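You operate a simulated robot arm through the tools that you are given. There is no shell and no other tool. Be economical: measure what you need, move in short steps, check, and stop when the job is done.

You are at the controls of a simulated two-armed robot. One attempt, no reset.

## Task
Pick up the yellow hand lamp with one hand, pass it to the other hand and put it on the dark stone plate. Set down upright: yellow hand lamp.

It is judged by the outcome, as a careful person would: the job done as asked, and still so three seconds after it is handed in. It fails if anything else is knocked over, pushed out of place, dropped, spilled or broken.

## Robot
Two 7-joint arms with two-finger parallel grippers on one trunk, on a base that drives. Base frame: it is fixed to the floor where the robot stands at the start and does not move with it; the origin is under the middle of the robot, x ahead of it, y to its left, z up; the surface under the hand at the start is at about z = 84. Lengths are in cm, angles in rad, forces in N, time in s.
The left shoulder is at the start at [5, 16.8, 110.7], the right one opposite. With the tool pointing down near the work surface each hand reaches from about 22 to 66 cm from the robot's upright axis, wherever it stands, measured 20 degrees to its own side. Places, roughly: dark stone plate (22x13 cm) [52, -252, 92]; yellow hand lamp (4x4x21 cm) [50, -10, 90]. Payload 1.57 kg a hand.
Tool frame (each hand has its own): the origin (TCP) lies between the finger pads and is the grasp point; the fingertips stand 3 cm ahead of it; z points along the fingers, y is the line along which they close. Largest opening 8 cm; finger width 1.7, thickness 1.2; the body of the gripper, 4 by 8.2 cm, starts 8 cm behind the TCP.
Orientation is told as [roll, pitch, yaw] about the base's x, y, z axes, in that order, counted from this pose: with the fingers straight down and closing along the base's y, the tool's x points along the base's -x, its y along +y and its z along -z.

## Interface
- The arms move only by the tool move_arm. It takes "left_increments", "right_increments" or both (then of equal length, played together; a hand with none holds still); each is a list of rows, each an object of numbers (a shift or turn left out is 0, a gripper value left out holds the last): "dx", "dy", "dz": the shift along the tool's x, y, z in cm; "rx", "ry", "rz": the turn, a rotation vector about the tool's x, y, z in rad; "fingers": the closure in counts, from 0 (fully open) to 255 (shut). In form: [{"dx": .., "dy": .., "dz": .., "rx": .., "ry": .., "rz": .., "fingers": ..}, ...]. A call has 1 to 12 rows; each row shifts and turns the commanded pose from where the row before left it, along the tool's axes as they then stand. A row lasts 0.2 s, in which the tool goes at most 5 cm and 0.15 rad; a call with a longer step from one row to the next is refused whole, and so is a gripper value outside its range. A pose out of reach is approached as far as the arm can. The call stops where the force on the tool passes 40 N (or 10 N more than at its start, if that is more) or the arm is blocked; 0.2 s more then pass. Each finger travels about 4.5 cm/s and halts on what it meets, pressing with about 28 N; the grip force reading is that of the motor and also rises with nothing between the fingers. The clock runs only during rows and for 0.2 s after the last one: add rows that do not move to give the fingers time. The reply holds the time, the measured pose of the TCP, the force on the tool along the base axes, the opening and the grip force, in the units named above and with some noise, with the torque about the TCP (base axes, N m) and any sound that the robot's microphone picked up, and new pictures: "views" is both (left out), scene, wrist or none (wrist: the cameras of the hands that moved).
- Cameras (640 x 400 px; columns grow to the right, rows downward): "scene" is now at [12.6, -2.71, 132.43]; the picture's right is [-0.32, -0.95, 0.00], its down [-0.50, 0.17, -0.85] and it looks along [0.80, -0.27, -0.53] (base axes); focal length 261 px, centre (320, 200). "left" rides on the left gripper at [7.2, 0.7, -12.2] in its tool frame; the picture's right is [-0.09, 1.00, 0.00], its down [-0.84, -0.08, -0.54] and it looks along [-0.54, -0.05, 0.84] (tool axes); focal length 238 px, centre (320, 200). "right" rides on the right gripper at [7.2, -0.7, -12.2] in its tool frame; the picture's right is [0.09, 1.00, 0.00], its down [-0.84, 0.08, -0.54] and it looks along [-0.54, 0.05, 0.84] (tool axes); focal length 238 px, centre (320, 200). There is no depth. A picture from a camera that has moved, and an enlarged one, comes with that camera's place and axes in the base frame and with its lens.
- lift_body(by): slides the trunk up (or, below 0, down) by that many cm; the arms and the scene camera ride with it, the base frame stays. It gives what a move gives, with no picture.
- base_move(legs): drives the robot by 1 to 6 legs, each [ahead, left, turn to the left] in cm, cm and rad, along the robot's own axes; the way and the turn of a leg run together, so that a leg with both is an arc; at most 150 cm and 3.142 rad a leg. The arms and the cameras ride along, it lands a little off, and it stops where it bumps. It gives what a move gives, and a new picture of the scene camera.
- head_to(pan, tilt): turns the head with the scene camera to pan (to the left, within 1.396 rad either way) and tilt (down, from -0.506 to 1.204), counted from straight ahead of the robot. It gives what a move gives, and a new picture of the scene camera.
- enlarge(camera, box): a new picture of the part [left, top, right, bottom] of that camera's present view, enlarged. It takes no simulated time.
- finish_job(): hands the job in; it is judged then, once.

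Work in short steps. Places have to be worked out from the pictures, the camera data and where the tool is seen: move nearer, look again, correct. Check each grasp and each placing, and mend what went wrong. You have 120 turns and 260 pictures in all, those below and enlarged ones among them. Open the grippers and draw the arms clear of the work before you hand the job in, unless the task says otherwise; then end with one line.

The tools are called after "Call:" as a command line: name --argument value ..., lists and objects as JSON in quotes. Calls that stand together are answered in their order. move_arm: Moves the arms, as the interface text tells. Its arguments: {"type":"object","properties":{"left_increments":{"type":"array","items":{"type":"object","properties":{"dx":{"type":"number"},"dy":{"type":"number"},"dz":{"type":"number"},"rx":{"type":"number"},"ry":{"type":"number"},"rz":{"type":"number"},"fingers":{"type":"number"}}}},"right_increments":{"type":"array","items":{"type":"object","properties":{"dx":{"type":"number"},"dy":{"type":"number"},"dz":{"type":"number"},"rx":{"type":"number"},"ry":{"type":"number"},"rz":{"type":"number"},"fingers":{"type":"number"}}}},"views":{"type":"string","enum":["both","scene","wrist","none"]}},"required":[]} The other tools are called the same way: lift_body (by) slides the trunk up or down; base_move (legs) drives the base; head_to (pan, tilt) turns the head that bears the scene camera; enlarge (camera, box) takes an enlarged picture of a part of a camera's view; finish_job () hands the job in.

At the start:

```text
time_s: 0.0
left_eef_pos: [40.71, 5.28, 113.37]
left_tcp_rot: [-0.002, 0.0, 0.001]
left_wrist_force: [-0.6, -0.1, 0.4]
left_moment: [0.0, 0.0, -0.01]
left_grip_width: 8.01
left_grasp_force: 0.0
right_eef_pos: [39.29, -26.49, 111.57]
right_tcp_rot: [0.0, -0.001, -0.001]
right_wrist_force: [0.8, 0.3, 0.3]
right_moment: [0.04, 0.01, 0.0]
right_grip_width: 8.01
right_grasp_force: 0.0
trunk travel left (down, up): [-27.5, 16.8]
robot x, y, heading: [0.18, 0.24, 0.0]
head pan, tilt: [-0.326, 0.56]
```

scene: 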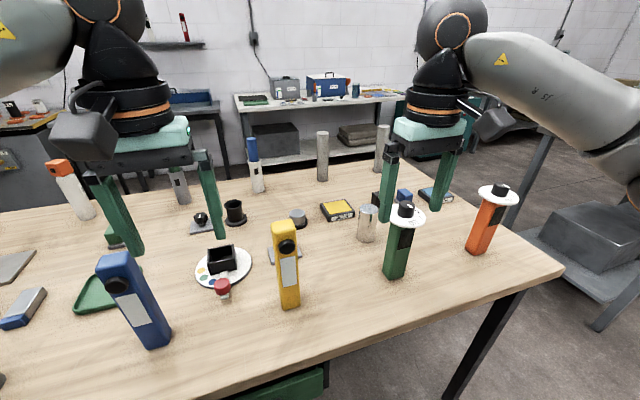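
right: 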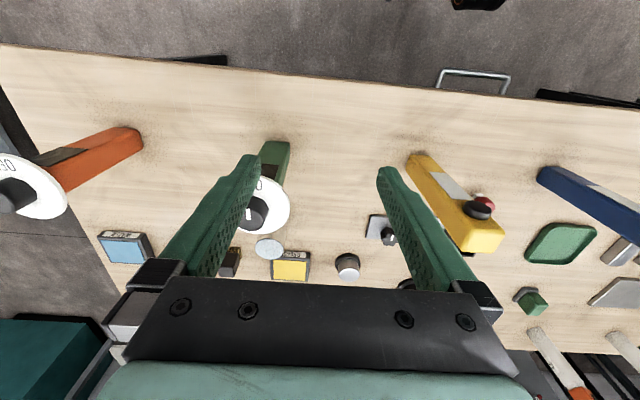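
left: 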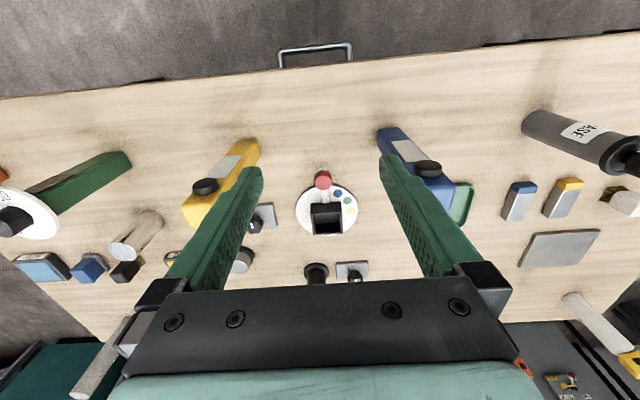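

The yellow lamp stands near [49,-8], with its lens facing me. Next I look toward the plate on my far right to plan the drive, and take a close look at the lamp.

Call:
enlarge --camera "scene" --box '[180, 160, 440, 322]'

Call:
head_to --pan -1.35 --tilt 0.3

```text
2.46 times, centred on (310, 241) of scene
camera zoom: at [12.6, -2.71, 132.43], right [-0.32, -0.95, 0.0], down [-0.5, 0.17, -0.85], along [0.8, -0.27, -0.53], focal length 642 px, centre (345, 99)
```

zoom: 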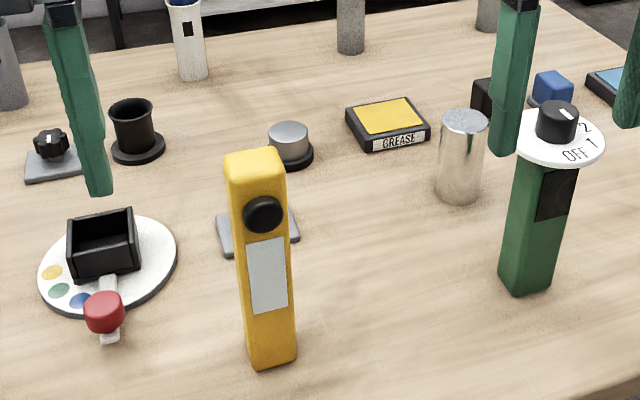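

```text
time_s: 1.3
left_eef_pos: [40.84, 5.37, 113.42]
left_tcp_rot: [0.001, 0.0, 0.001]
left_wrist_force: [0.0, -0.3, -0.6]
left_moment: [-0.03, 0.01, 0.01]
left_grip_width: 8.01
left_grasp_force: 0.0
right_eef_pos: [39.23, -26.49, 111.47]
right_tcp_rot: [0.0, 0.0, 0.0]
right_wrist_force: [0.5, 0.0, -0.7]
right_moment: [-0.02, -0.03, -0.02]
right_grip_width: 7.99
right_grasp_force: 0.1
trunk travel left (down, up): [-27.5, 16.8]
robot x, y, heading: [-0.09, 0.17, 0.006]
head pan, tilt: [-1.349, 0.3]
camera scene: at [6.18, -8.95, 134.83], right [-0.98, -0.22, 0.0], down [-0.07, 0.29, -0.96], along [0.21, -0.93, -0.3], focal length 261 px, centre (320, 200)
```

scene: 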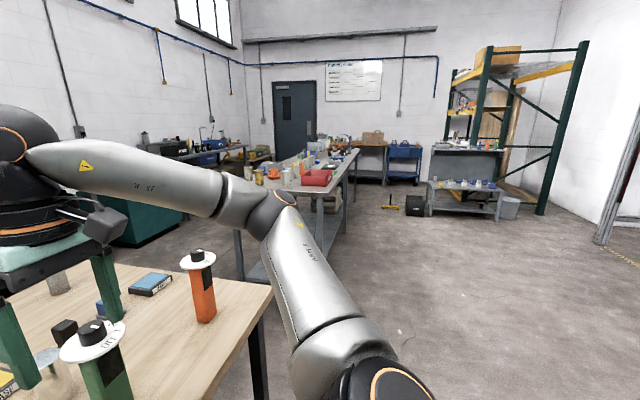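

The second table with the plate is off to the right. I raise the right hand and bring it near the lamp, move the left hand outward for room, and look forward again.

Call:
head_to --pan -0.2 --tilt 0.65

Call:
move_arm --right_increments '[{"dz": -2}, {"dz": -2}, {"dy": 4.5}, {"dy": 4.5}, {"dy": 4.5}, {"dy": 4.5}, {}]' --left_increments '[{"dy": 3}, {"dy": 3}, {"dy": 3}, {"dy": 3}, {"dy": 3}, {"dy": 3}, {}]'

```text
time_s: 2.6
left_eef_pos: [40.69, 5.36, 113.39]
left_tcp_rot: [0.0, 0.0, 0.002]
left_wrist_force: [0.0, 0.2, 0.2]
left_moment: [0.01, 0.0, 0.0]
left_grip_width: 7.99
left_grasp_force: 0.1
right_eef_pos: [39.21, -26.59, 111.52]
right_tcp_rot: [0.001, -0.002, 0.001]
right_wrist_force: [-0.5, 0.1, 0.3]
right_moment: [-0.01, 0.01, 0.0]
right_grip_width: 7.98
right_grasp_force: 0.0
trunk travel left (down, up): [-27.5, 16.8]
robot x, y, heading: [-0.16, 0.26, -0.007]
head pan, tilt: [-0.201, 0.649]
camera scene: at [12.63, -1.58, 131.65], right [-0.2, -0.98, 0.0], down [-0.59, 0.12, -0.8], along [0.78, -0.16, -0.6], focal length 261 px, centre (320, 200)
```

scene: 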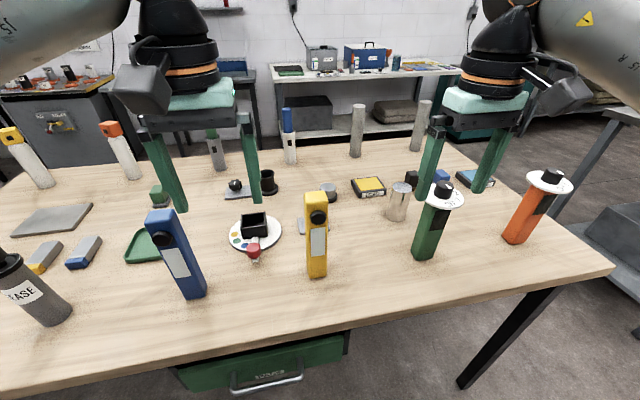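

```text
time_s: 4.2
left_eef_pos: [40.53, 23.35, 113.49]
left_tcp_rot: [0.001, -0.001, 0.0]
left_wrist_force: [0.5, -0.6, -1.5]
left_moment: [-0.01, -0.02, -0.04]
left_grip_width: 7.99
left_grasp_force: 0.1
right_eef_pos: [39.02, -8.51, 115.47]
right_tcp_rot: [-0.002, 0.0, -0.002]
right_wrist_force: [-0.4, 0.9, -0.1]
right_moment: [-0.01, 0.03, 0.0]
right_grip_width: 7.99
right_grasp_force: 0.1
trunk travel left (down, up): [-27.5, 16.8]
robot x, y, heading: [-0.22, 0.19, 0.002]
head pan, tilt: [-0.201, 0.649]
camera scene: at [12.63, -1.62, 131.65], right [-0.2, -0.98, 0.0], down [-0.59, 0.12, -0.8], along [0.78, -0.16, -0.6], focal length 261 px, centre (320, 200)
camera right: at [31.95, -9.2, 127.76], right [-0.09, 1.0, 0.0], down [0.84, 0.08, 0.54], along [0.54, 0.05, -0.84], focal length 238 px, centre (320, 200)
camera left: at [33.44, 24.06, 125.73], right [0.09, 1.0, 0.0], down [0.84, -0.08, 0.54], along [0.54, -0.05, -0.84], focal length 238 px, centre (320, 200)
```

scene: 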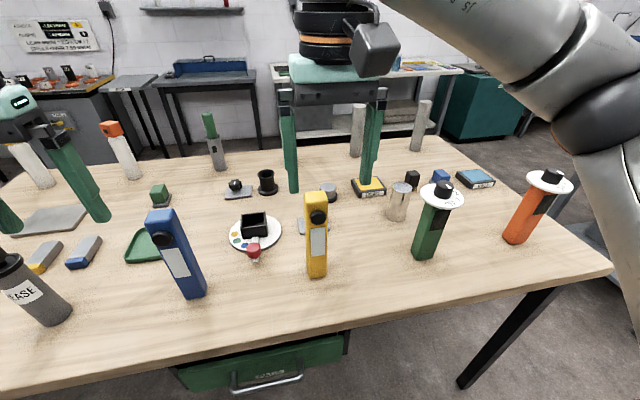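
right: 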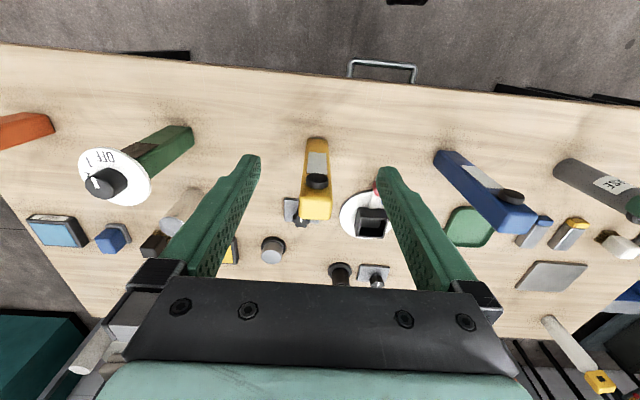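
left: 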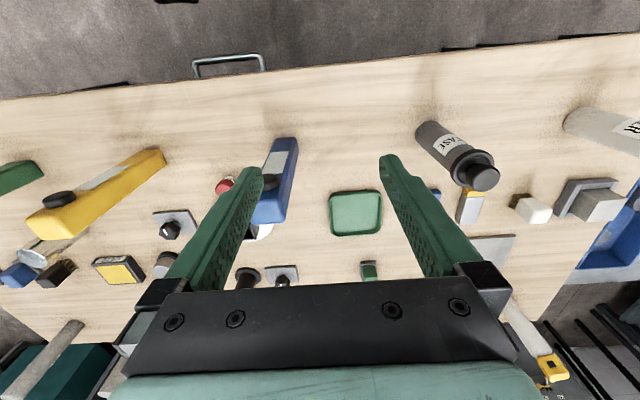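

The lamp is now centered in the right camera. I enlarge it to get its yaw and top edge.

Call:
enlarge --camera "right" --box '[256, 120, 384, 240]'

Call:
enlarge --camera "scene" --box '[250, 170, 410, 290]'

```text
3.33 times, centred on (320, 180) of right
camera zoom: at [31.95, -9.2, 127.76], right [-0.09, 1.0, 0.0], down [0.84, 0.08, 0.54], along [0.54, 0.05, -0.84], focal length 794 px, centre (320, 267)
```

zoom: 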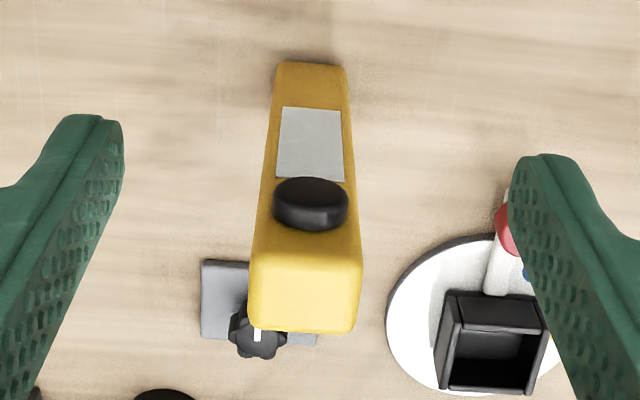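

```text
3.33 times, centred on (330, 230) of scene
camera zoom: at [12.63, -1.62, 131.65], right [-0.2, -0.98, 0.0], down [-0.59, 0.12, -0.8], along [0.78, -0.16, -0.6], focal length 869 px, centre (287, 100)
```

zoom: 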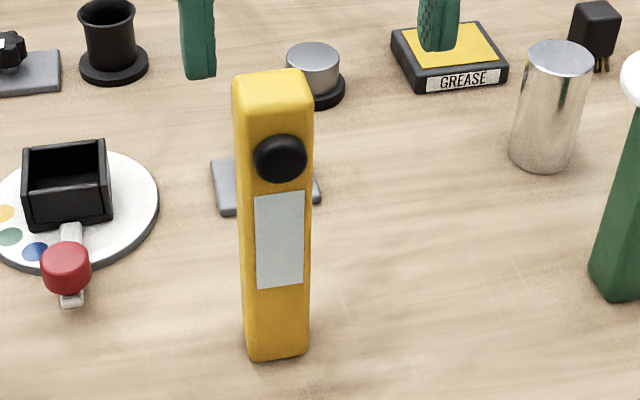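

Lamp centre is about [48.3,-8.25], top at about z 104.5, yaw about +0.1. I move over it, align the yaw and descend partway.

Call:
move_arm --right_increments '[{"dx": -4.6, "dy": 0.25}, {"dx": -4.7, "rz": -0.1}, {"dz": 3}, {"dz": 3}, {}]'

```text
time_s: 5.5
left_eef_pos: [40.67, 23.35, 113.48]
left_tcp_rot: [-0.001, -0.002, 0.0]
left_wrist_force: [-0.1, -0.1, -0.1]
left_moment: [0.01, 0.01, -0.03]
left_grip_width: 7.98
left_grasp_force: 0.1
right_eef_pos: [48.53, -8.5, 109.66]
right_tcp_rot: [-0.001, 0.0, 0.098]
right_wrist_force: [0.4, -0.1, -0.6]
right_moment: [0.03, -0.06, 0.0]
right_grip_width: 8.0
right_grasp_force: 0.0
trunk travel left (down, up): [-27.5, 16.8]
robot x, y, heading: [-0.12, -0.08, 0.002]
head pan, tilt: [-0.201, 0.649]
camera scene: at [12.62, -1.57, 131.65], right [-0.2, -0.98, 0.0], down [-0.59, 0.12, -0.8], along [0.78, -0.16, -0.6], focal length 261 px, centre (320, 200)
camera right: at [41.43, -9.88, 121.89], right [-0.19, 0.98, 0.0], down [0.82, 0.16, 0.54], along [0.53, 0.1, -0.84], focal length 238 px, centre (320, 200)
```

scene: 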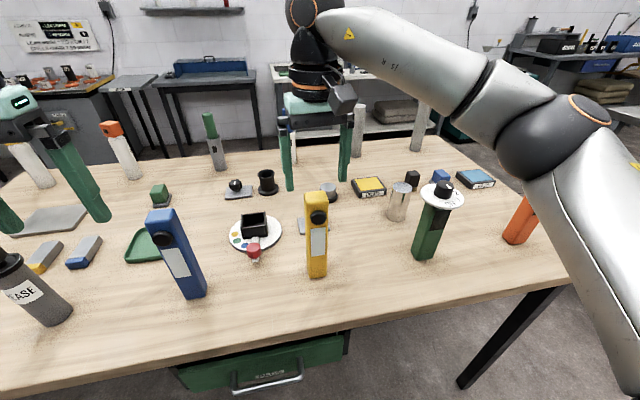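
right: 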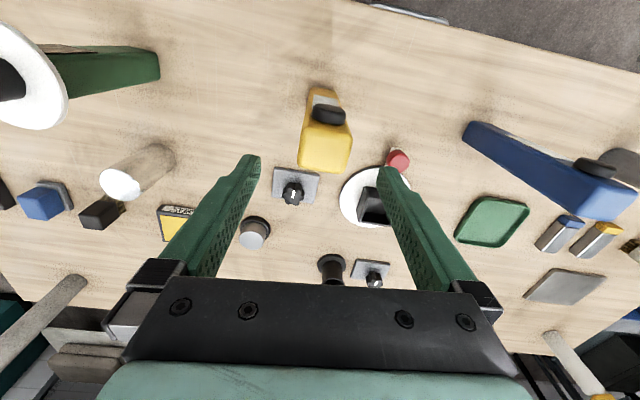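

The fingers are about over the lamp. I check the alignment with an enlarged view before going down.

Call:
enlarge --camera "right" --box '[260, 75, 388, 195]'

```text
3.33 times, centred on (324, 135) of right
camera zoom: at [41.43, -9.88, 121.89], right [-0.19, 0.98, 0.0], down [0.82, 0.16, 0.54], along [0.53, 0.1, -0.84], focal length 794 px, centre (307, 417)
```

zoom: 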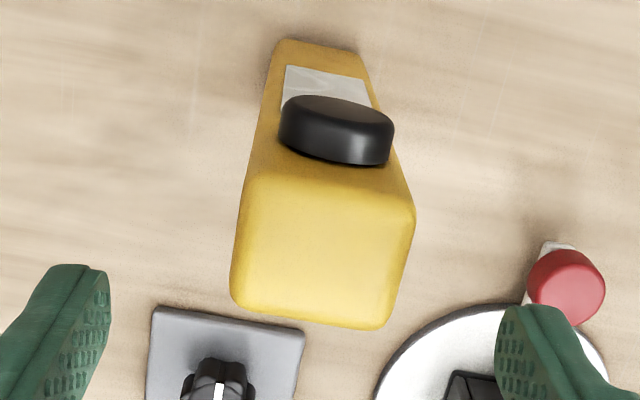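

The corners work out to yaw about 0 and centre [48.0,-8.3]. I undo the turn, shift slightly and descend to z≈100.

Call:
move_arm --right_increments '[{"rz": 0.1}, {"dx": 0.4, "dy": 0.2}, {"dz": 3}, {"dz": 3}, {"dz": 3}, {}]'

```text
time_s: 6.8
left_eef_pos: [40.54, 23.36, 113.58]
left_tcp_rot: [0.0, -0.001, 0.003]
left_wrist_force: [0.3, 0.0, -0.4]
left_moment: [-0.02, -0.01, 0.01]
left_grip_width: 7.99
left_grasp_force: 0.0
right_eef_pos: [48.21, -8.08, 100.46]
right_tcp_rot: [0.001, 0.001, 0.001]
right_wrist_force: [0.4, 0.3, 1.8]
right_moment: [-0.01, -0.03, 0.02]
right_grip_width: 8.0
right_grasp_force: 0.1
trunk travel left (down, up): [-27.5, 16.8]
robot x, y, heading: [-0.41, -0.23, -0.001]
head pan, tilt: [-0.201, 0.649]
camera scene: at [12.62, -1.57, 131.65], right [-0.2, -0.98, 0.0], down [-0.59, 0.12, -0.8], along [0.78, -0.16, -0.6], focal length 261 px, centre (320, 200)
camera right: at [40.96, -8.75, 112.72], right [-0.09, 1.0, 0.0], down [0.84, 0.08, 0.54], along [0.54, 0.05, -0.84], focal length 238 px, centre (320, 200)
```

scene: 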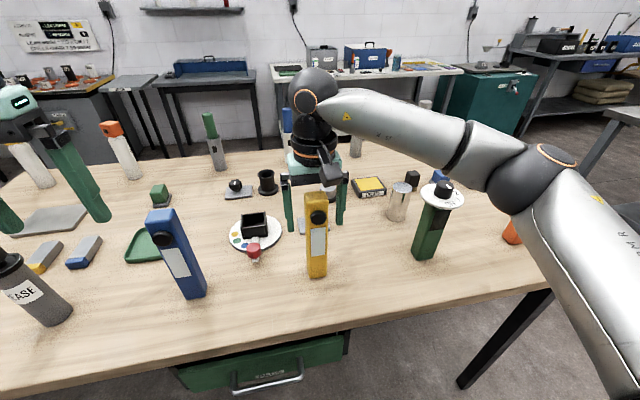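
right: 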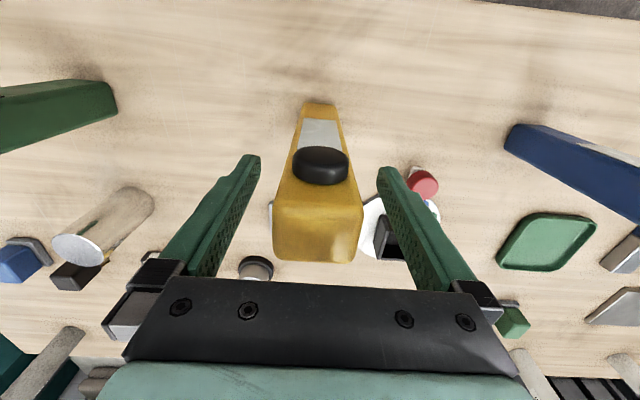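

The lamp is centred between the fingers, so I close the right gripper.

Call:
move_arm --right_increments '[{"fingers": 255}, {}, {}, {}, {}, {}]' --views "wrist"

```text
time_s: 8.2
left_eef_pos: [40.64, 23.39, 113.47]
left_tcp_rot: [0.001, -0.002, 0.002]
left_wrist_force: [0.7, 0.1, -0.1]
left_moment: [0.01, 0.01, 0.0]
left_grip_width: 8.0
left_grasp_force: 0.0
right_eef_pos: [48.1, -8.06, 100.59]
right_tcp_rot: [-0.001, 0.0, 0.001]
right_wrist_force: [0.6, -0.6, -0.6]
right_moment: [-0.09, -0.02, 0.0]
right_grip_width: 3.98
right_grasp_force: 28.2
trunk travel left (down, up): [-27.5, 16.8]
robot x, y, heading: [-0.07, 0.08, -0.002]
head pan, tilt: [-0.201, 0.649]
camera right: at [40.97, -8.76, 112.76], right [-0.09, 1.0, 0.0], down [0.84, 0.08, 0.54], along [0.54, 0.05, -0.84], focal length 238 px, centre (320, 200)
```

right: 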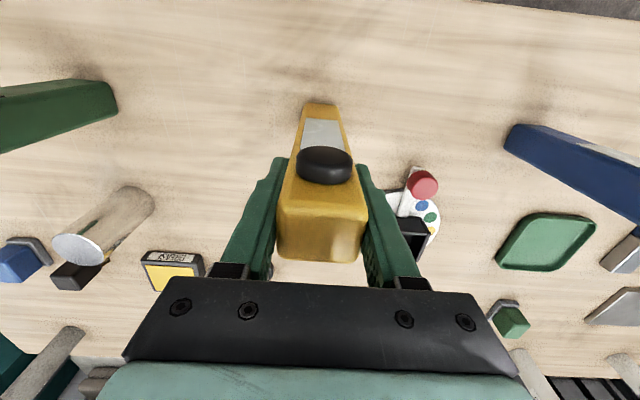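

Gripped at 3.98 cm width. I lift straight up by 24 cm.

Call:
move_arm --right_increments '[{"dz": -2}, {"dz": -3}, {"dz": -3}, {"dz": -4}, {"dz": -4}, {"dz": -4}, {"dz": -4}, {}]'

```text
time_s: 10.1
left_eef_pos: [40.76, 23.35, 113.49]
left_tcp_rot: [0.0, 0.0, 0.003]
left_wrist_force: [0.0, 0.1, -0.1]
left_moment: [-0.01, 0.0, -0.04]
left_grip_width: 8.01
left_grasp_force: 0.1
right_eef_pos: [48.08, -8.15, 123.69]
right_tcp_rot: [-0.001, 0.015, 0.0]
right_wrist_force: [-0.1, 0.6, -1.4]
right_moment: [0.03, 0.0, 0.0]
right_grip_width: 3.99
right_grasp_force: 27.5
right hand out of reach, approached as far as the arm can: row 7
trunk travel left (down, up): [-27.5, 16.8]
robot x, y, heading: [0.17, 0.08, -0.0]
head pan, tilt: [-0.201, 0.649]
camera scene: at [12.69, -1.67, 131.64], right [-0.2, -0.98, 0.0], down [-0.59, 0.12, -0.8], along [0.78, -0.16, -0.61], focal length 261 px, centre (320, 200)
camera right: at [41.16, -8.74, 136.01], right [-0.09, 1.0, 0.0], down [0.84, 0.08, 0.53], along [0.53, 0.05, -0.85], focal length 238 px, centre (320, 200)
```

scene: 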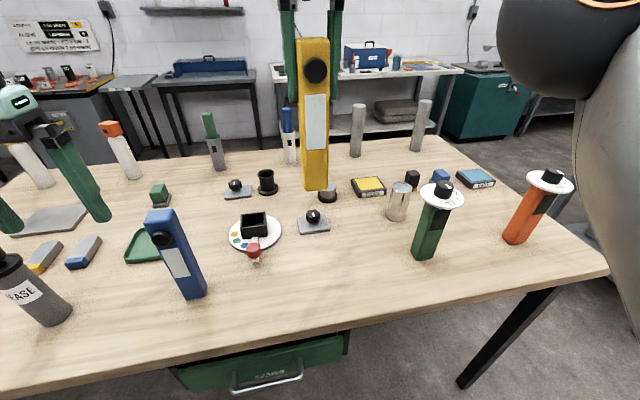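
right: 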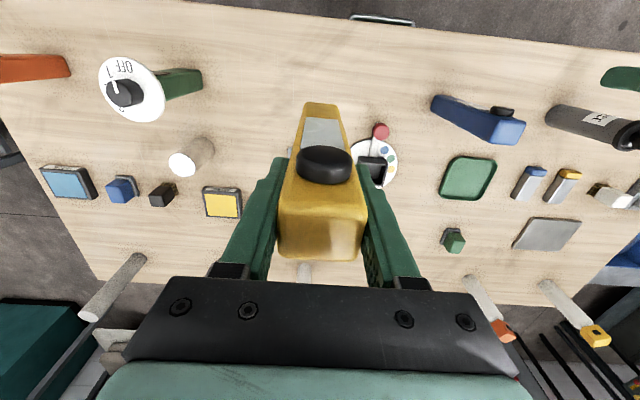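

The lift is clean. I bring the right hand nearer to the robot and start turning the left hand's yaw by 90°, so its fingers will close along x.

Call:
move_arm --right_increments '[{"dx": 2}, {"dx": 2, "dy": 1}, {"dx": 2, "dy": 1}, {"dx": 2, "dy": 1}, {"dy": 1}, {}, {}, {}, {}, {}, {}, {}]' --left_increments '[{"rz": -0.142}, {"rz": -0.143}, {"rz": -0.143}, {"rz": -0.143}, {"rz": -0.143}, {"rz": -0.143}, {"rz": -0.143}, {"rz": -0.143}, {"rz": -0.143}, {"rz": -0.143}, {"rz": -0.142}, {}]' --views "scene"

Call:
move_arm --left_increments '[{"ry": 0.13}, {"ry": 0.13}, {"ry": 0.13}, {"ry": 0.13}, {"ry": 0.13}, {"ry": 0.13}, {"ry": 0.13}, {"ry": 0.13}, {"ry": 0.13}, {}]'

```text
time_s: 12.7
left_eef_pos: [40.71, 23.32, 113.38]
left_tcp_rot: [0.001, -0.002, 1.574]
left_wrist_force: [-0.3, 0.1, 0.1]
left_moment: [0.01, 0.04, -0.02]
left_grip_width: 7.98
left_grasp_force: 0.1
right_eef_pos: [40.24, -4.09, 124.43]
right_tcp_rot: [0.001, -0.001, 0.0]
right_wrist_force: [0.4, 0.5, -1.2]
right_moment: [-0.01, -0.01, 0.04]
right_grip_width: 3.99
right_grasp_force: 27.9
trunk travel left (down, up): [-27.5, 16.8]
robot x, y, heading: [0.02, -0.03, -0.002]
head pan, tilt: [-0.201, 0.649]
camera scene: at [12.64, -1.57, 131.65], right [-0.2, -0.98, 0.0], down [-0.59, 0.12, -0.8], along [0.78, -0.16, -0.6], focal length 261 px, centre (320, 200)
```

scene: 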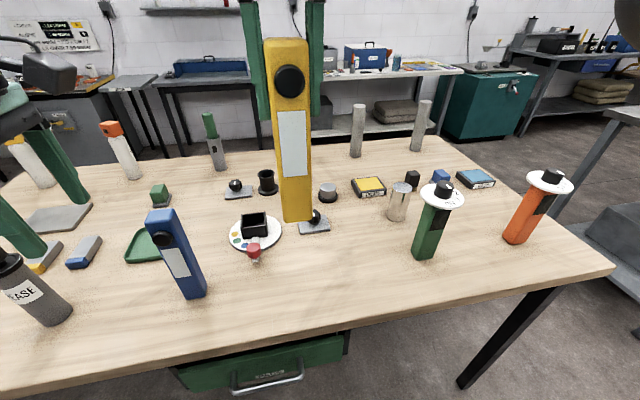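

```text
time_s: 14.8
left_eef_pos: [40.7, 23.39, 113.36]
left_tcp_rot: [-0.001, 1.173, 1.57]
left_wrist_force: [0.5, 0.4, -0.1]
left_moment: [-0.01, 0.01, 0.01]
left_grip_width: 8.04
left_grasp_force: 0.0
right_eef_pos: [40.23, -4.17, 124.48]
right_tcp_rot: [0.0, 0.001, 0.0]
right_wrist_force: [0.0, 1.2, -1.9]
right_moment: [-0.03, 0.0, -0.02]
right_grip_width: 3.98
right_grasp_force: 28.1
trunk travel left (down, up): [-27.5, 16.8]
robot x, y, heading: [-0.04, -0.41, -0.001]
head pan, tilt: [-0.201, 0.649]
camera scene: at [12.64, -1.58, 131.65], right [-0.2, -0.98, 0.0], down [-0.59, 0.12, -0.8], along [0.78, -0.16, -0.6], focal length 261 px, centre (320, 200)
camera left: at [40.08, 31.86, 124.84], right [-1.0, 0.03, -0.09], down [0.08, 0.82, -0.56], along [0.05, -0.57, -0.82], focal length 238 px, centre (320, 200)
```

scene: 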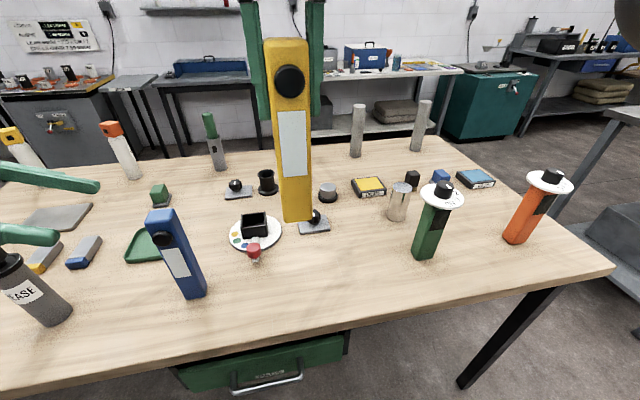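
left: 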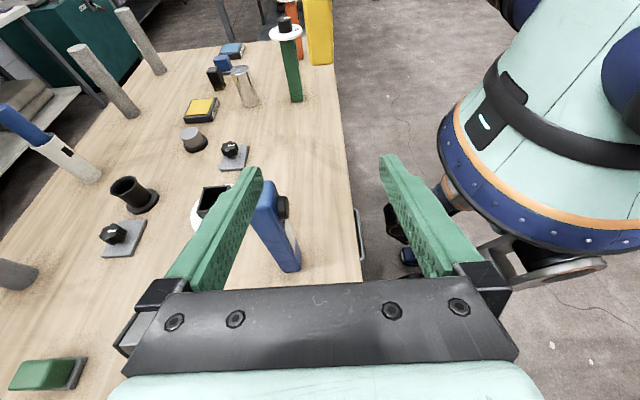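

The left hand is nearly horizontal with its camera on top. The lamp should be at about [40.2,-4.1] with its bottom near z 108. I tilt a little more and approach to 10 cm short.

Call:
move_arm --left_increments '[{"ry": 0.13}, {"dx": 1.236, "dz": 3.29, "dy": 0.1}, {"dx": 1.236, "dz": 3.29, "dy": 0.1}, {"dx": 1.236, "dz": 3.29, "dy": 0.1}, {"dx": 1.236, "dz": 3.29, "dy": 0.1}, {"dx": 1.236, "dz": 3.29, "dy": 0.1}, {}]'

```text
time_s: 16.4
left_eef_pos: [40.41, 5.88, 115.17]
left_tcp_rot: [-0.003, 1.3, 1.571]
left_wrist_force: [0.4, 0.0, -0.1]
left_moment: [-0.04, -0.01, 0.0]
left_grip_width: 7.97
left_grasp_force: 0.0
right_eef_pos: [40.19, -4.05, 124.31]
right_tcp_rot: [0.0, 0.001, 0.0]
right_wrist_force: [0.2, 0.3, -3.0]
right_moment: [0.01, -0.04, 0.03]
right_grip_width: 3.99
right_grasp_force: 27.6
trunk travel left (down, up): [-27.5, 16.8]
robot x, y, heading: [0.02, 0.09, 0.0]
head pan, tilt: [-0.201, 0.649]
camera scene: at [12.64, -1.55, 131.65], right [-0.2, -0.98, 0.0], down [-0.59, 0.12, -0.8], along [0.78, -0.16, -0.6], focal length 261 px, centre (320, 200)
camera left: at [39.72, 15.75, 125.32], right [-1.0, 0.02, -0.09], down [0.08, 0.75, -0.66], along [0.05, -0.67, -0.74], focal length 238 px, centre (320, 200)
```

scene: 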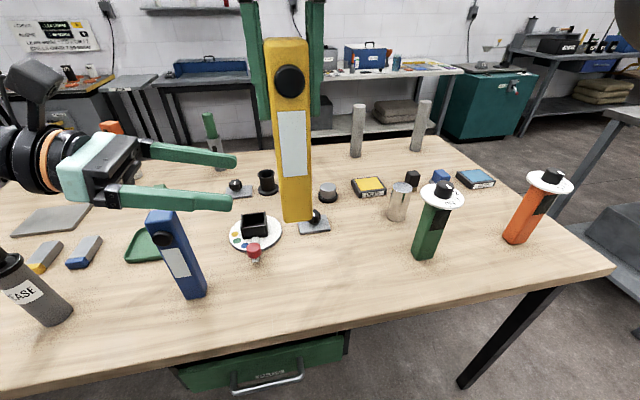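
left: 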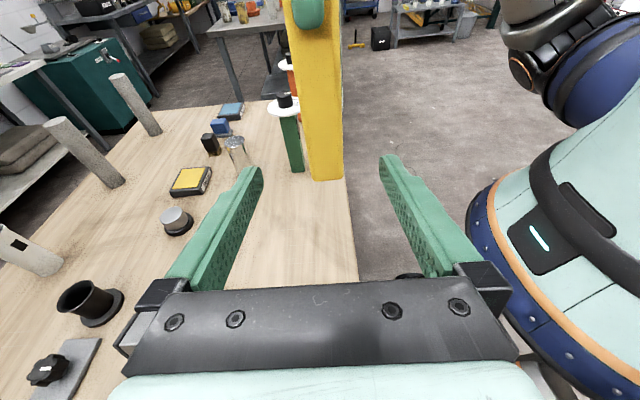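

Alignment looks good, with the lamp centred between the fingers. I advance the final 10 cm.

Call:
move_arm --left_increments '[{"dx": 0.66, "dz": 2.41, "dy": 0.05}, {"dx": 0.66, "dz": 2.41, "dy": 0.05}, {"dx": 0.66, "dz": 2.41, "dy": 0.05}, {"dx": 0.66, "dz": 2.41, "dy": 0.05}, {}]'

```text
time_s: 17.6
left_eef_pos: [40.16, -3.93, 114.94]
left_tcp_rot: [0.0, 1.3, 1.574]
left_wrist_force: [0.2, 0.3, 0.0]
left_moment: [0.01, 0.02, -0.02]
left_grip_width: 8.01
left_grasp_force: 0.0
right_eef_pos: [40.25, -4.23, 124.49]
right_tcp_rot: [0.0, 0.0, 0.001]
right_wrist_force: [0.4, 0.2, -3.1]
right_moment: [-0.06, 0.0, -0.01]
right_grip_width: 4.0
right_grasp_force: 27.7
trunk travel left (down, up): [-27.5, 16.8]
robot x, y, heading: [-0.13, 0.11, 0.006]
head pan, tilt: [-0.201, 0.649]
camera scene: at [12.64, -1.56, 131.65], right [-0.2, -0.98, 0.0], down [-0.59, 0.12, -0.8], along [0.78, -0.16, -0.6], focal length 261 px, centre (320, 200)
camera left: at [39.44, 5.8, 125.18], right [-1.0, 0.02, -0.09], down [0.08, 0.75, -0.66], along [0.05, -0.67, -0.74], focal length 238 px, centre (320, 200)
```

scene: 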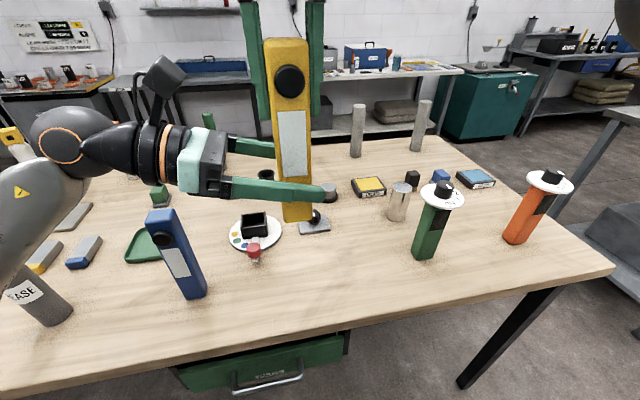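
left: 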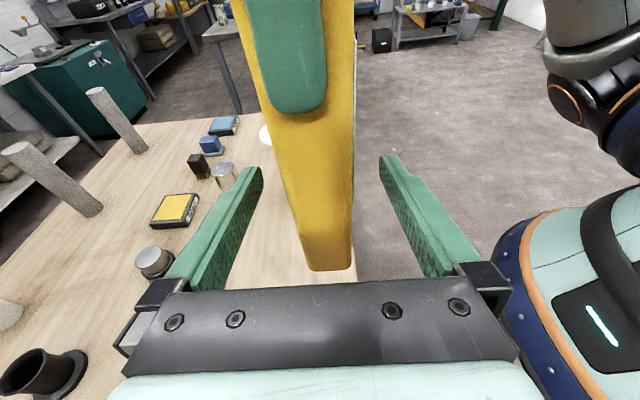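

The lamp is between the left fingers, clear of the right fingers above. I close the left gripper.

Call:
move_arm --left_increments '[{"fingers": 255}, {}, {}, {}, {}, {}]' --views "wrist"

```text
time_s: 19.1
left_eef_pos: [40.11, -4.1, 115.0]
left_tcp_rot: [0.0, 1.299, 1.573]
left_wrist_force: [-1.5, -0.4, 0.8]
left_moment: [0.11, 0.24, -0.2]
left_grip_width: 3.38
left_grasp_force: 27.7
right_eef_pos: [40.21, -4.17, 124.5]
right_tcp_rot: [-0.002, -0.001, 0.0]
right_wrist_force: [1.2, 0.1, -2.8]
right_moment: [-0.06, -0.4, 0.19]
right_grip_width: 3.96
right_grasp_force: 27.8
trunk travel left (down, up): [-27.5, 16.8]
robot x, y, heading: [0.1, 0.05, 0.006]
head pan, tilt: [-0.201, 0.649]
camera left: at [39.42, 5.81, 125.18], right [-1.0, 0.02, -0.09], down [0.08, 0.75, -0.66], along [0.05, -0.67, -0.74], focal length 238 px, centre (320, 200)
```

left: 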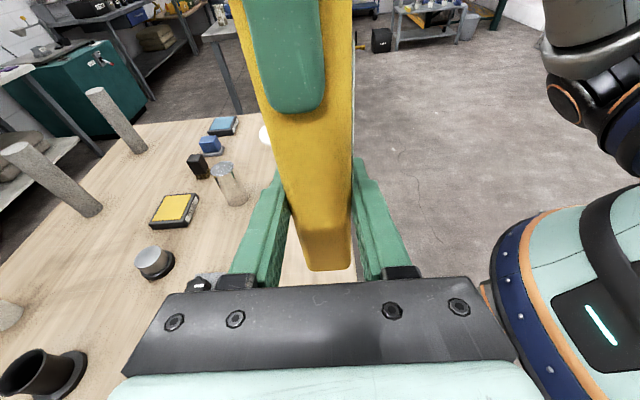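

The left hand holds it at 3.38 cm. I open the right gripper, then separate by moving the right hand up.

Call:
move_arm --right_increments '[{"fingers": 0}, {}, {}, {}, {}, {"dz": -1}, {"dz": -2}, {"dz": -3}, {"dz": -3}, {}]'

```text
time_s: 21.2
left_eef_pos: [40.24, -4.17, 114.87]
left_tcp_rot: [0.0, 1.302, 1.573]
left_wrist_force: [0.2, -2.1, -1.1]
left_moment: [0.16, -0.01, 0.04]
left_grip_width: 3.41
left_grasp_force: 27.4
right_eef_pos: [39.0, -4.93, 129.92]
right_tcp_rot: [0.004, -0.003, 0.002]
right_wrist_force: [0.7, 1.4, 0.6]
right_moment: [0.03, 0.04, -0.02]
right_grip_width: 8.01
right_grasp_force: 0.0
right hand out of reach, approached as far as the arm can: row 8, 9
trunk travel left (down, up): [-27.5, 16.8]
robot x, y, heading: [0.32, -0.06, -0.0]
head pan, tilt: [-0.201, 0.649]
camera scene: at [12.66, -1.61, 131.65], right [-0.2, -0.98, 0.0], down [-0.59, 0.12, -0.8], along [0.78, -0.16, -0.6], focal length 261 px, centre (320, 200)
camera right: at [31.69, -5.63, 142.03], right [-0.09, 1.0, 0.0], down [0.84, 0.08, 0.54], along [0.54, 0.05, -0.84], focal length 238 px, centre (320, 200)
```

scene: 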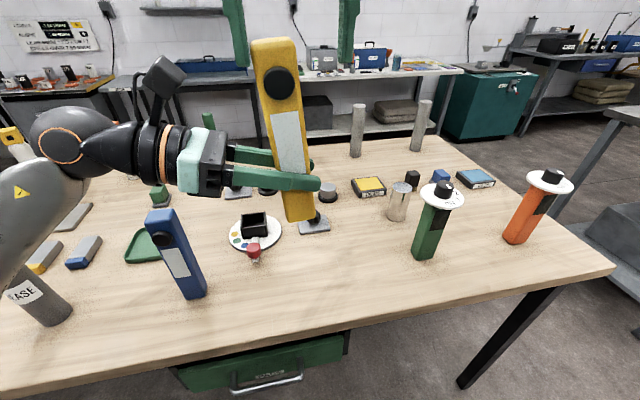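
right: 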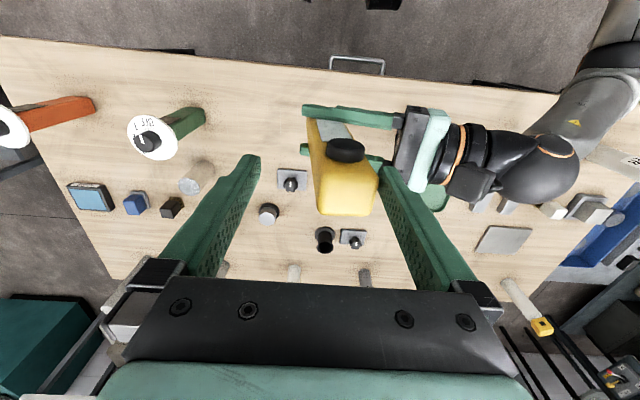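

The transfer worked, though the lamp leans slightly toward the left hand (about 0.07 rad). I lower the left hand so the lamp clears the right fingers, then check.

Call:
move_arm --left_increments '[{"dx": -1.93, "dz": 0.53}, {"dx": -1.93, "dz": 0.53}, {"dx": -1.93, "dz": 0.53}, {}]'

```text
time_s: 22.2
left_eef_pos: [39.92, -3.96, 108.84]
left_tcp_rot: [-0.004, 1.301, 1.568]
left_wrist_force: [-0.5, 0.0, 0.0]
left_moment: [-0.03, 0.0, 0.04]
left_grip_width: 3.37
left_grasp_force: 28.5
right_eef_pos: [38.86, -4.86, 129.87]
right_tcp_rot: [0.001, -0.001, -0.001]
right_wrist_force: [0.5, 0.9, -0.2]
right_moment: [0.0, 0.0, 0.01]
right_grip_width: 7.98
right_grasp_force: 0.0
trunk travel left (down, up): [-27.5, 16.8]
robot x, y, heading: [-0.04, 0.12, 0.002]
head pan, tilt: [-0.201, 0.649]
camera scene: at [12.64, -1.57, 131.65], right [-0.2, -0.98, 0.0], down [-0.59, 0.12, -0.8], along [0.78, -0.16, -0.6], focal length 261 px, centre (320, 200)
camera left: at [39.35, 5.85, 119.1], right [-1.0, 0.02, -0.09], down [0.08, 0.75, -0.66], along [0.05, -0.67, -0.74], focal length 238 px, centre (320, 200)
```

scene: 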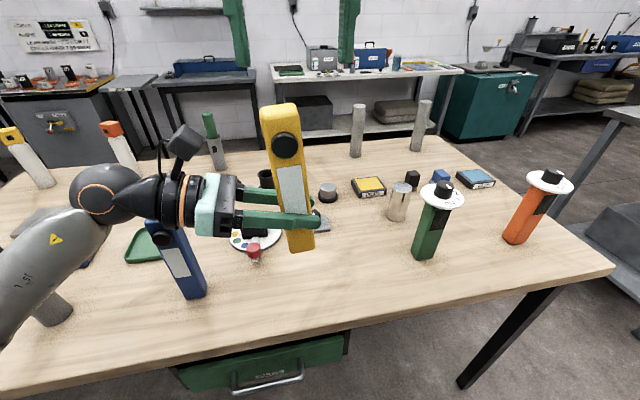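
left: 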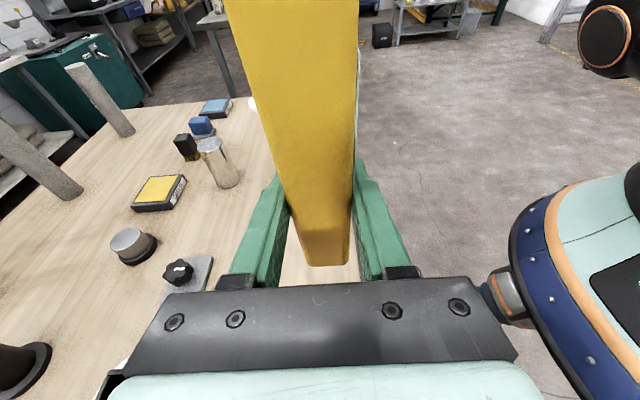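

The lamp is clear of the right hand. I move the right hand aside and then raise the left hand back up, away from the table items.

Call:
move_arm --right_increments '[{"dy": -4}, {"dy": -4}, {"dy": -4}, {"dy": -4}, {"dy": -4}, {}]' --left_increments '[{}, {}, {}, {"dx": 1.93, "dz": -0.53}, {"dx": 1.93, "dz": -0.53}, {}]' --views "scene"

```text
time_s: 23.6
left_eef_pos: [39.95, -4.07, 113.04]
left_tcp_rot: [0.003, 1.301, 1.574]
left_wrist_force: [0.3, 0.4, -0.2]
left_moment: [-0.04, -0.01, 0.02]
left_grip_width: 3.34
left_grasp_force: 28.1
right_eef_pos: [38.61, -25.05, 129.62]
right_tcp_rot: [0.0, 0.001, 0.001]
right_wrist_force: [0.3, 0.6, 0.4]
right_moment: [-0.02, 0.03, -0.03]
right_grip_width: 8.01
right_grasp_force: 0.0
trunk travel left (down, up): [-27.5, 16.8]
robot x, y, heading: [-0.06, -0.23, -0.001]
head pan, tilt: [-0.201, 0.649]
camera scene: at [12.65, -1.55, 131.65], right [-0.2, -0.98, 0.0], down [-0.59, 0.12, -0.8], along [0.78, -0.16, -0.6], focal length 261 px, centre (320, 200)
```

scene: 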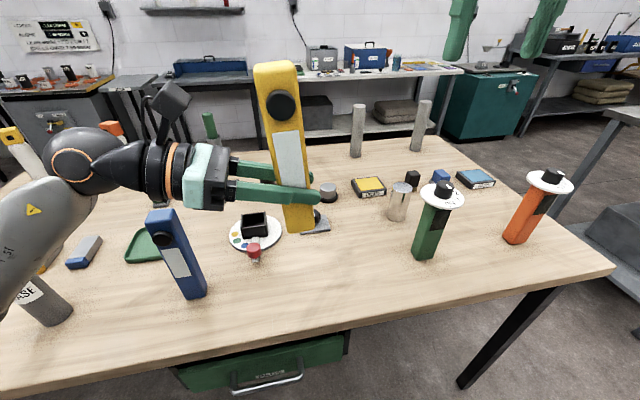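

Nothing on the table moved. I back away from the table and look right to check the driving way.

Call:
base_move --legs '[[-35, 0, 0]]'

Call:
head_to --pan -1.1 --tilt 0.4

```text
time_s: 25.9
left_eef_pos: [5.41, -3.87, 112.96]
left_tcp_rot: [-0.004, 1.301, 1.577]
left_wrist_force: [-0.2, -0.8, -0.2]
left_moment: [0.02, -0.03, 0.05]
left_grip_width: 3.39
left_grasp_force: 27.6
right_eef_pos: [4.27, -24.88, 129.62]
right_tcp_rot: [0.001, 0.001, 0.007]
right_wrist_force: [0.3, 0.0, 0.7]
right_moment: [0.0, 0.02, 0.01]
right_grip_width: 7.99
right_grasp_force: 0.0
trunk travel left (down, up): [-27.5, 16.8]
robot x, y, heading: [-34.76, 0.01, 0.007]
head pan, tilt: [-0.201, 0.649]
camera scene: at [-22.01, -1.6, 131.66], right [-0.19, -0.98, 0.0], down [-0.59, 0.12, -0.8], along [0.78, -0.15, -0.6], focal length 261 px, centre (320, 200)
```

scene: 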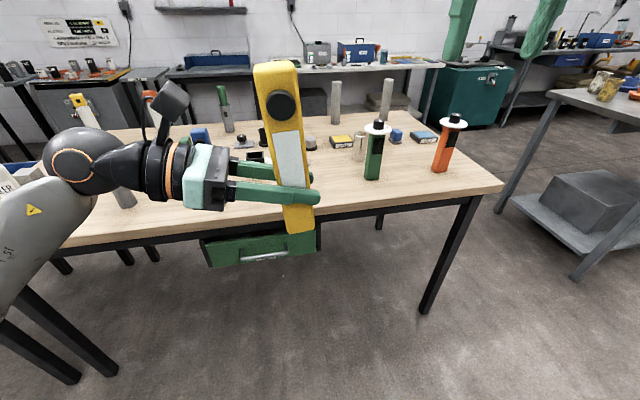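

```text
time_s: 27.1
left_eef_pos: [5.46, -3.87, 113.04]
left_tcp_rot: [0.001, 1.303, 1.579]
left_wrist_force: [-0.2, -0.4, 0.2]
left_moment: [0.0, 0.0, 0.01]
left_grip_width: 3.38
left_grasp_force: 28.2
right_eef_pos: [4.26, -24.87, 129.49]
right_tcp_rot: [0.0, 0.001, 0.007]
right_wrist_force: [0.2, -0.6, -0.3]
right_moment: [-0.04, 0.02, -0.02]
right_grip_width: 7.99
right_grasp_force: 0.0
trunk travel left (down, up): [-27.5, 16.8]
robot x, y, heading: [-34.88, -0.56, 0.003]
head pan, tilt: [-1.1, 0.4]
camera scene: at [-26.21, -8.15, 133.9], right [-0.89, -0.46, 0.0], down [-0.18, 0.35, -0.92], along [0.42, -0.82, -0.39], focal length 261 px, centre (320, 200)
```

scene: 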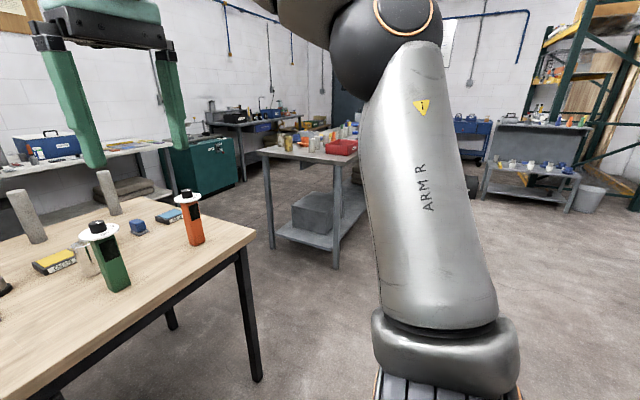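

The way to the right is clear. I strafe right in front of the second table.

Call:
base_move --legs '[[0, -125, 0], [0, -123, 0]]'

Call:
head_to --pan 0.0 --tilt 0.5

```text
time_s: 49.3
left_eef_pos: [8.76, -255.69, 112.99]
left_tcp_rot: [0.0, 1.3, 1.59]
left_wrist_force: [0.2, 0.4, 0.4]
left_moment: [-0.03, 0.02, 0.02]
left_grip_width: 3.35
left_grasp_force: 28.5
right_eef_pos: [7.6, -276.84, 129.61]
right_tcp_rot: [-0.001, -0.001, 0.017]
right_wrist_force: [0.0, -0.5, -0.5]
right_moment: [0.0, 0.01, -0.02]
right_grip_width: 7.99
right_grasp_force: 0.0
trunk travel left (down, up): [-27.5, 16.8]
robot x, y, heading: [-31.54, -252.31, 0.016]
head pan, tilt: [-1.1, 0.4]
camera scene: at [-22.91, -260.38, 133.9], right [-0.88, -0.47, 0.0], down [-0.18, 0.34, -0.92], along [0.43, -0.81, -0.39], focal length 261 px, centre (320, 200)
```

scene: 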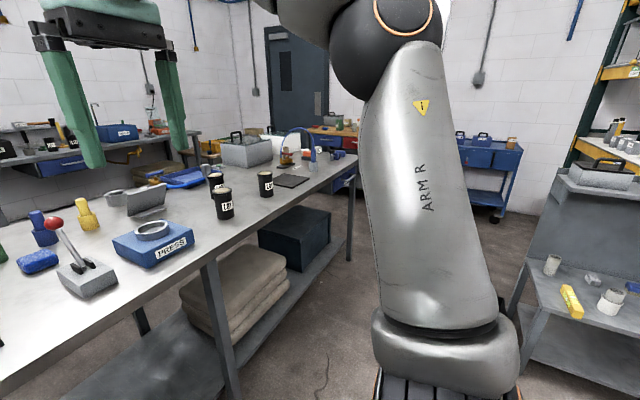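

```text
time_s: 50.6
left_eef_pos: [8.79, -255.67, 113.05]
left_tcp_rot: [0.001, 1.3, 1.59]
left_wrist_force: [0.3, -0.4, 0.1]
left_moment: [-0.02, 0.04, 0.0]
left_grip_width: 3.39
left_grasp_force: 27.3
right_eef_pos: [7.72, -276.66, 129.67]
right_tcp_rot: [-0.001, 0.001, 0.018]
right_wrist_force: [0.7, 0.1, -0.2]
right_moment: [-0.01, 0.01, 0.0]
right_grip_width: 8.0
right_grasp_force: 0.0
trunk travel left (down, up): [-27.5, 16.8]
robot x, y, heading: [-31.79, -252.11, 0.018]
head pan, tilt: [0.0, 0.499]
camera scene: at [-18.16, -252.05, 132.99], right [0.02, -1.0, 0.0], down [-0.48, -0.01, -0.88], along [0.88, 0.01, -0.48], focal length 261 px, centre (320, 200)
```

scene: 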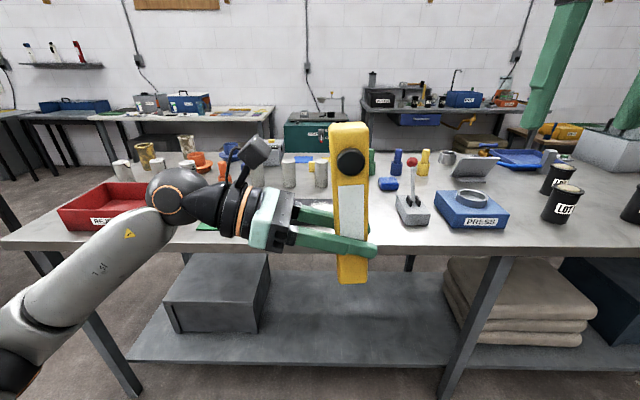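

The plate is hidden behind the lamp. I shift the left hand to the left so I can see it.

Call:
move_arm --left_increments '[{"dx": -1.06, "dz": -3.86}, {"dx": -1.06, "dz": -3.86}, {"dx": -1.06, "dz": -3.86}, {"dx": -1.06, "dz": -3.86}, {"dx": -1.06, "dz": -3.86}, {}]' --views "both"

Call:
enlarge --camera "scene" --box '[200, 130, 460, 292]'

```text
time_s: 52.0
left_eef_pos: [8.42, -235.62, 112.75]
left_tcp_rot: [-0.001, 1.299, 1.589]
left_wrist_force: [-0.3, -0.4, 0.0]
left_moment: [-0.04, -0.01, -0.02]
left_grip_width: 3.35
left_grasp_force: 28.8
right_eef_pos: [7.82, -276.9, 129.62]
right_tcp_rot: [0.0, -0.002, 0.016]
right_wrist_force: [-0.3, 0.5, 0.2]
right_moment: [0.03, -0.01, 0.01]
right_grip_width: 8.02
right_grasp_force: 0.0
trunk travel left (down, up): [-27.5, 16.8]
robot x, y, heading: [-31.54, -252.72, 0.014]
head pan, tilt: [0.0, 0.499]
camera scene: at [-18.16, -252.05, 132.99], right [0.02, -1.0, 0.0], down [-0.48, -0.01, -0.88], along [0.88, 0.01, -0.48], focal length 261 px, centre (320, 200)
camera left: at [7.58, -225.81, 123.01], right [-1.0, 0.01, -0.09], down [0.06, 0.75, -0.66], along [0.06, -0.66, -0.74], focal length 238 px, centre (320, 200)
```

scene: 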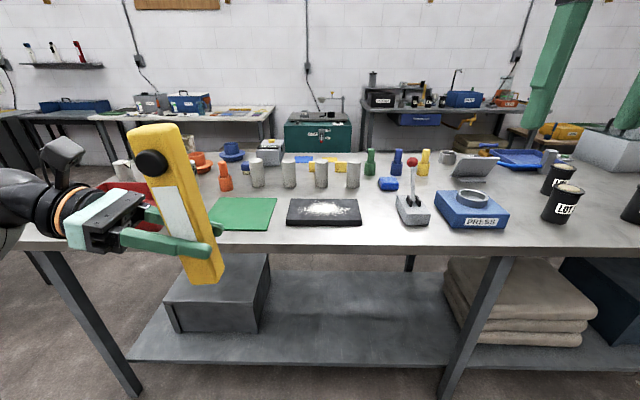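
left: 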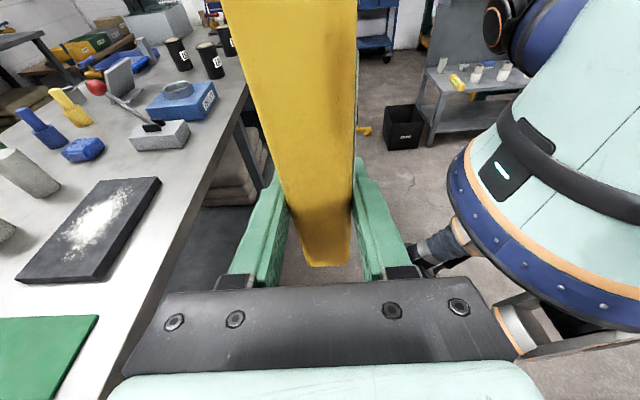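

```text
2.46 times, centred on (330, 211) of scene
camera zoom: at [-18.16, -252.05, 132.99], right [0.02, -1.0, 0.0], down [-0.48, -0.01, -0.88], along [0.88, 0.01, -0.48], focal length 642 px, centre (295, 173)
```

zoom: 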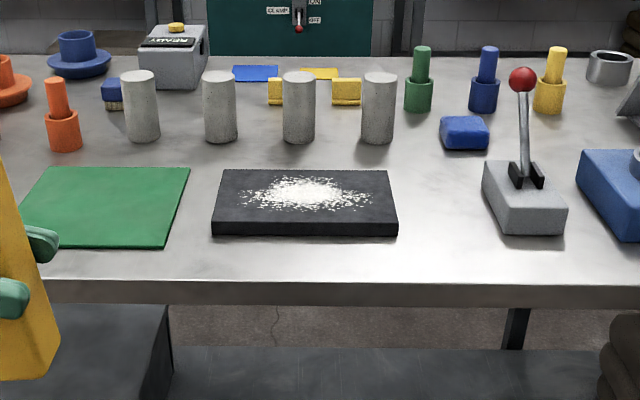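

The plate spans x 45–57.5, y −242…−263.5, with its top at about z 92, and the lamp leans about 0.045 rad. I raise the trunk so the left arm comes in from above the table edge, yaw the held lamp 45° so the hand comes from front-left, and take out the lean.

Call:
lift_body --by 14

Call:
move_arm --left_increments '[{"ry": -0.045}, {"rx": 0.125, "rz": -0.0345}, {"rx": 0.125, "rz": -0.0345}, {"rx": 0.125, "rz": -0.0345}, {"rx": 0.125, "rz": -0.0345}, {"rx": 0.125, "rz": -0.0345}, {"rx": 0.125, "rz": -0.0345}, {}]'

```text
time_s: 53.7
left_eef_pos: [8.5, -235.56, 126.8]
left_tcp_rot: [0.001, 1.3, 1.59]
left_wrist_force: [-0.4, -0.3, -2.6]
left_moment: [-0.03, -0.04, 0.05]
left_grip_width: 3.36
left_grasp_force: 28.3
right_eef_pos: [7.67, -276.8, 143.62]
right_tcp_rot: [0.0, 0.002, 0.018]
right_wrist_force: [0.1, 0.2, -0.2]
right_moment: [0.03, 0.01, 0.02]
right_grip_width: 8.0
right_grasp_force: 0.1
trunk travel left (down, up): [-41.5, 2.8]
robot x, y, heading: [-31.45, -252.42, 0.017]
head pan, tilt: [0.0, 0.499]
```

```text
time_s: 55.5
left_eef_pos: [8.3, -235.57, 126.86]
left_tcp_rot: [-0.109, 1.267, 2.265]
left_wrist_force: [-0.1, 0.1, -2.5]
left_moment: [0.0, -0.03, 0.01]
left_grip_width: 3.39
left_grasp_force: 28.6
right_eef_pos: [7.65, -276.72, 143.6]
right_tcp_rot: [0.0, 0.002, 0.018]
right_wrist_force: [0.0, 0.0, -0.3]
right_moment: [0.03, -0.01, 0.0]
right_grip_width: 8.0
right_grasp_force: 0.1
trunk travel left (down, up): [-41.5, 2.8]
robot x, y, heading: [-31.43, -252.31, 0.014]
head pan, tilt: [0.0, 0.499]
camera scene: at [-18.16, -252.02, 146.99], right [0.02, -1.0, 0.0], down [-0.48, -0.01, -0.88], along [0.88, 0.01, -0.48], focal length 261 px, centre (320, 200)
camera left: at [0.91, -229.74, 137.26], right [-0.71, -0.69, -0.12], down [-0.48, 0.61, -0.64], along [0.51, -0.4, -0.76], focal length 238 px, centre (320, 200)
```

scene: 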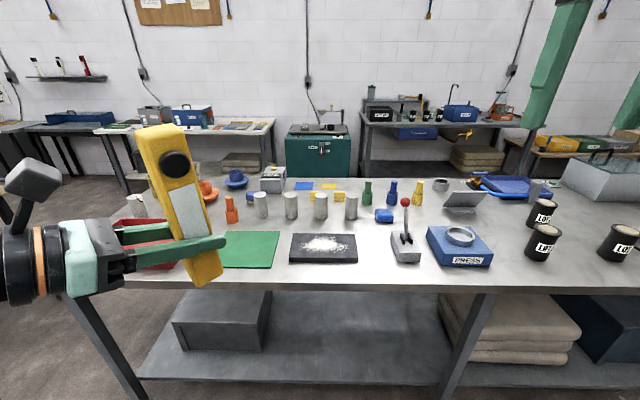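
left: 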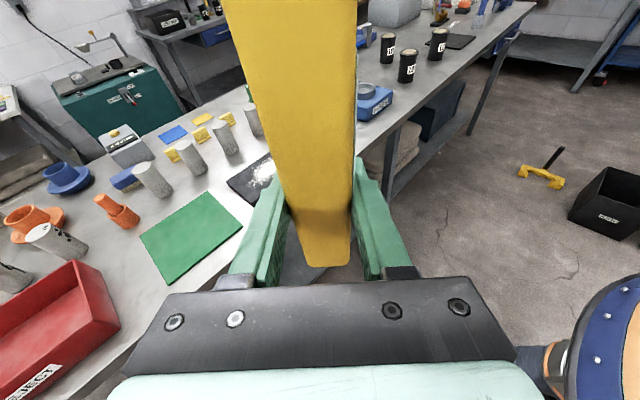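

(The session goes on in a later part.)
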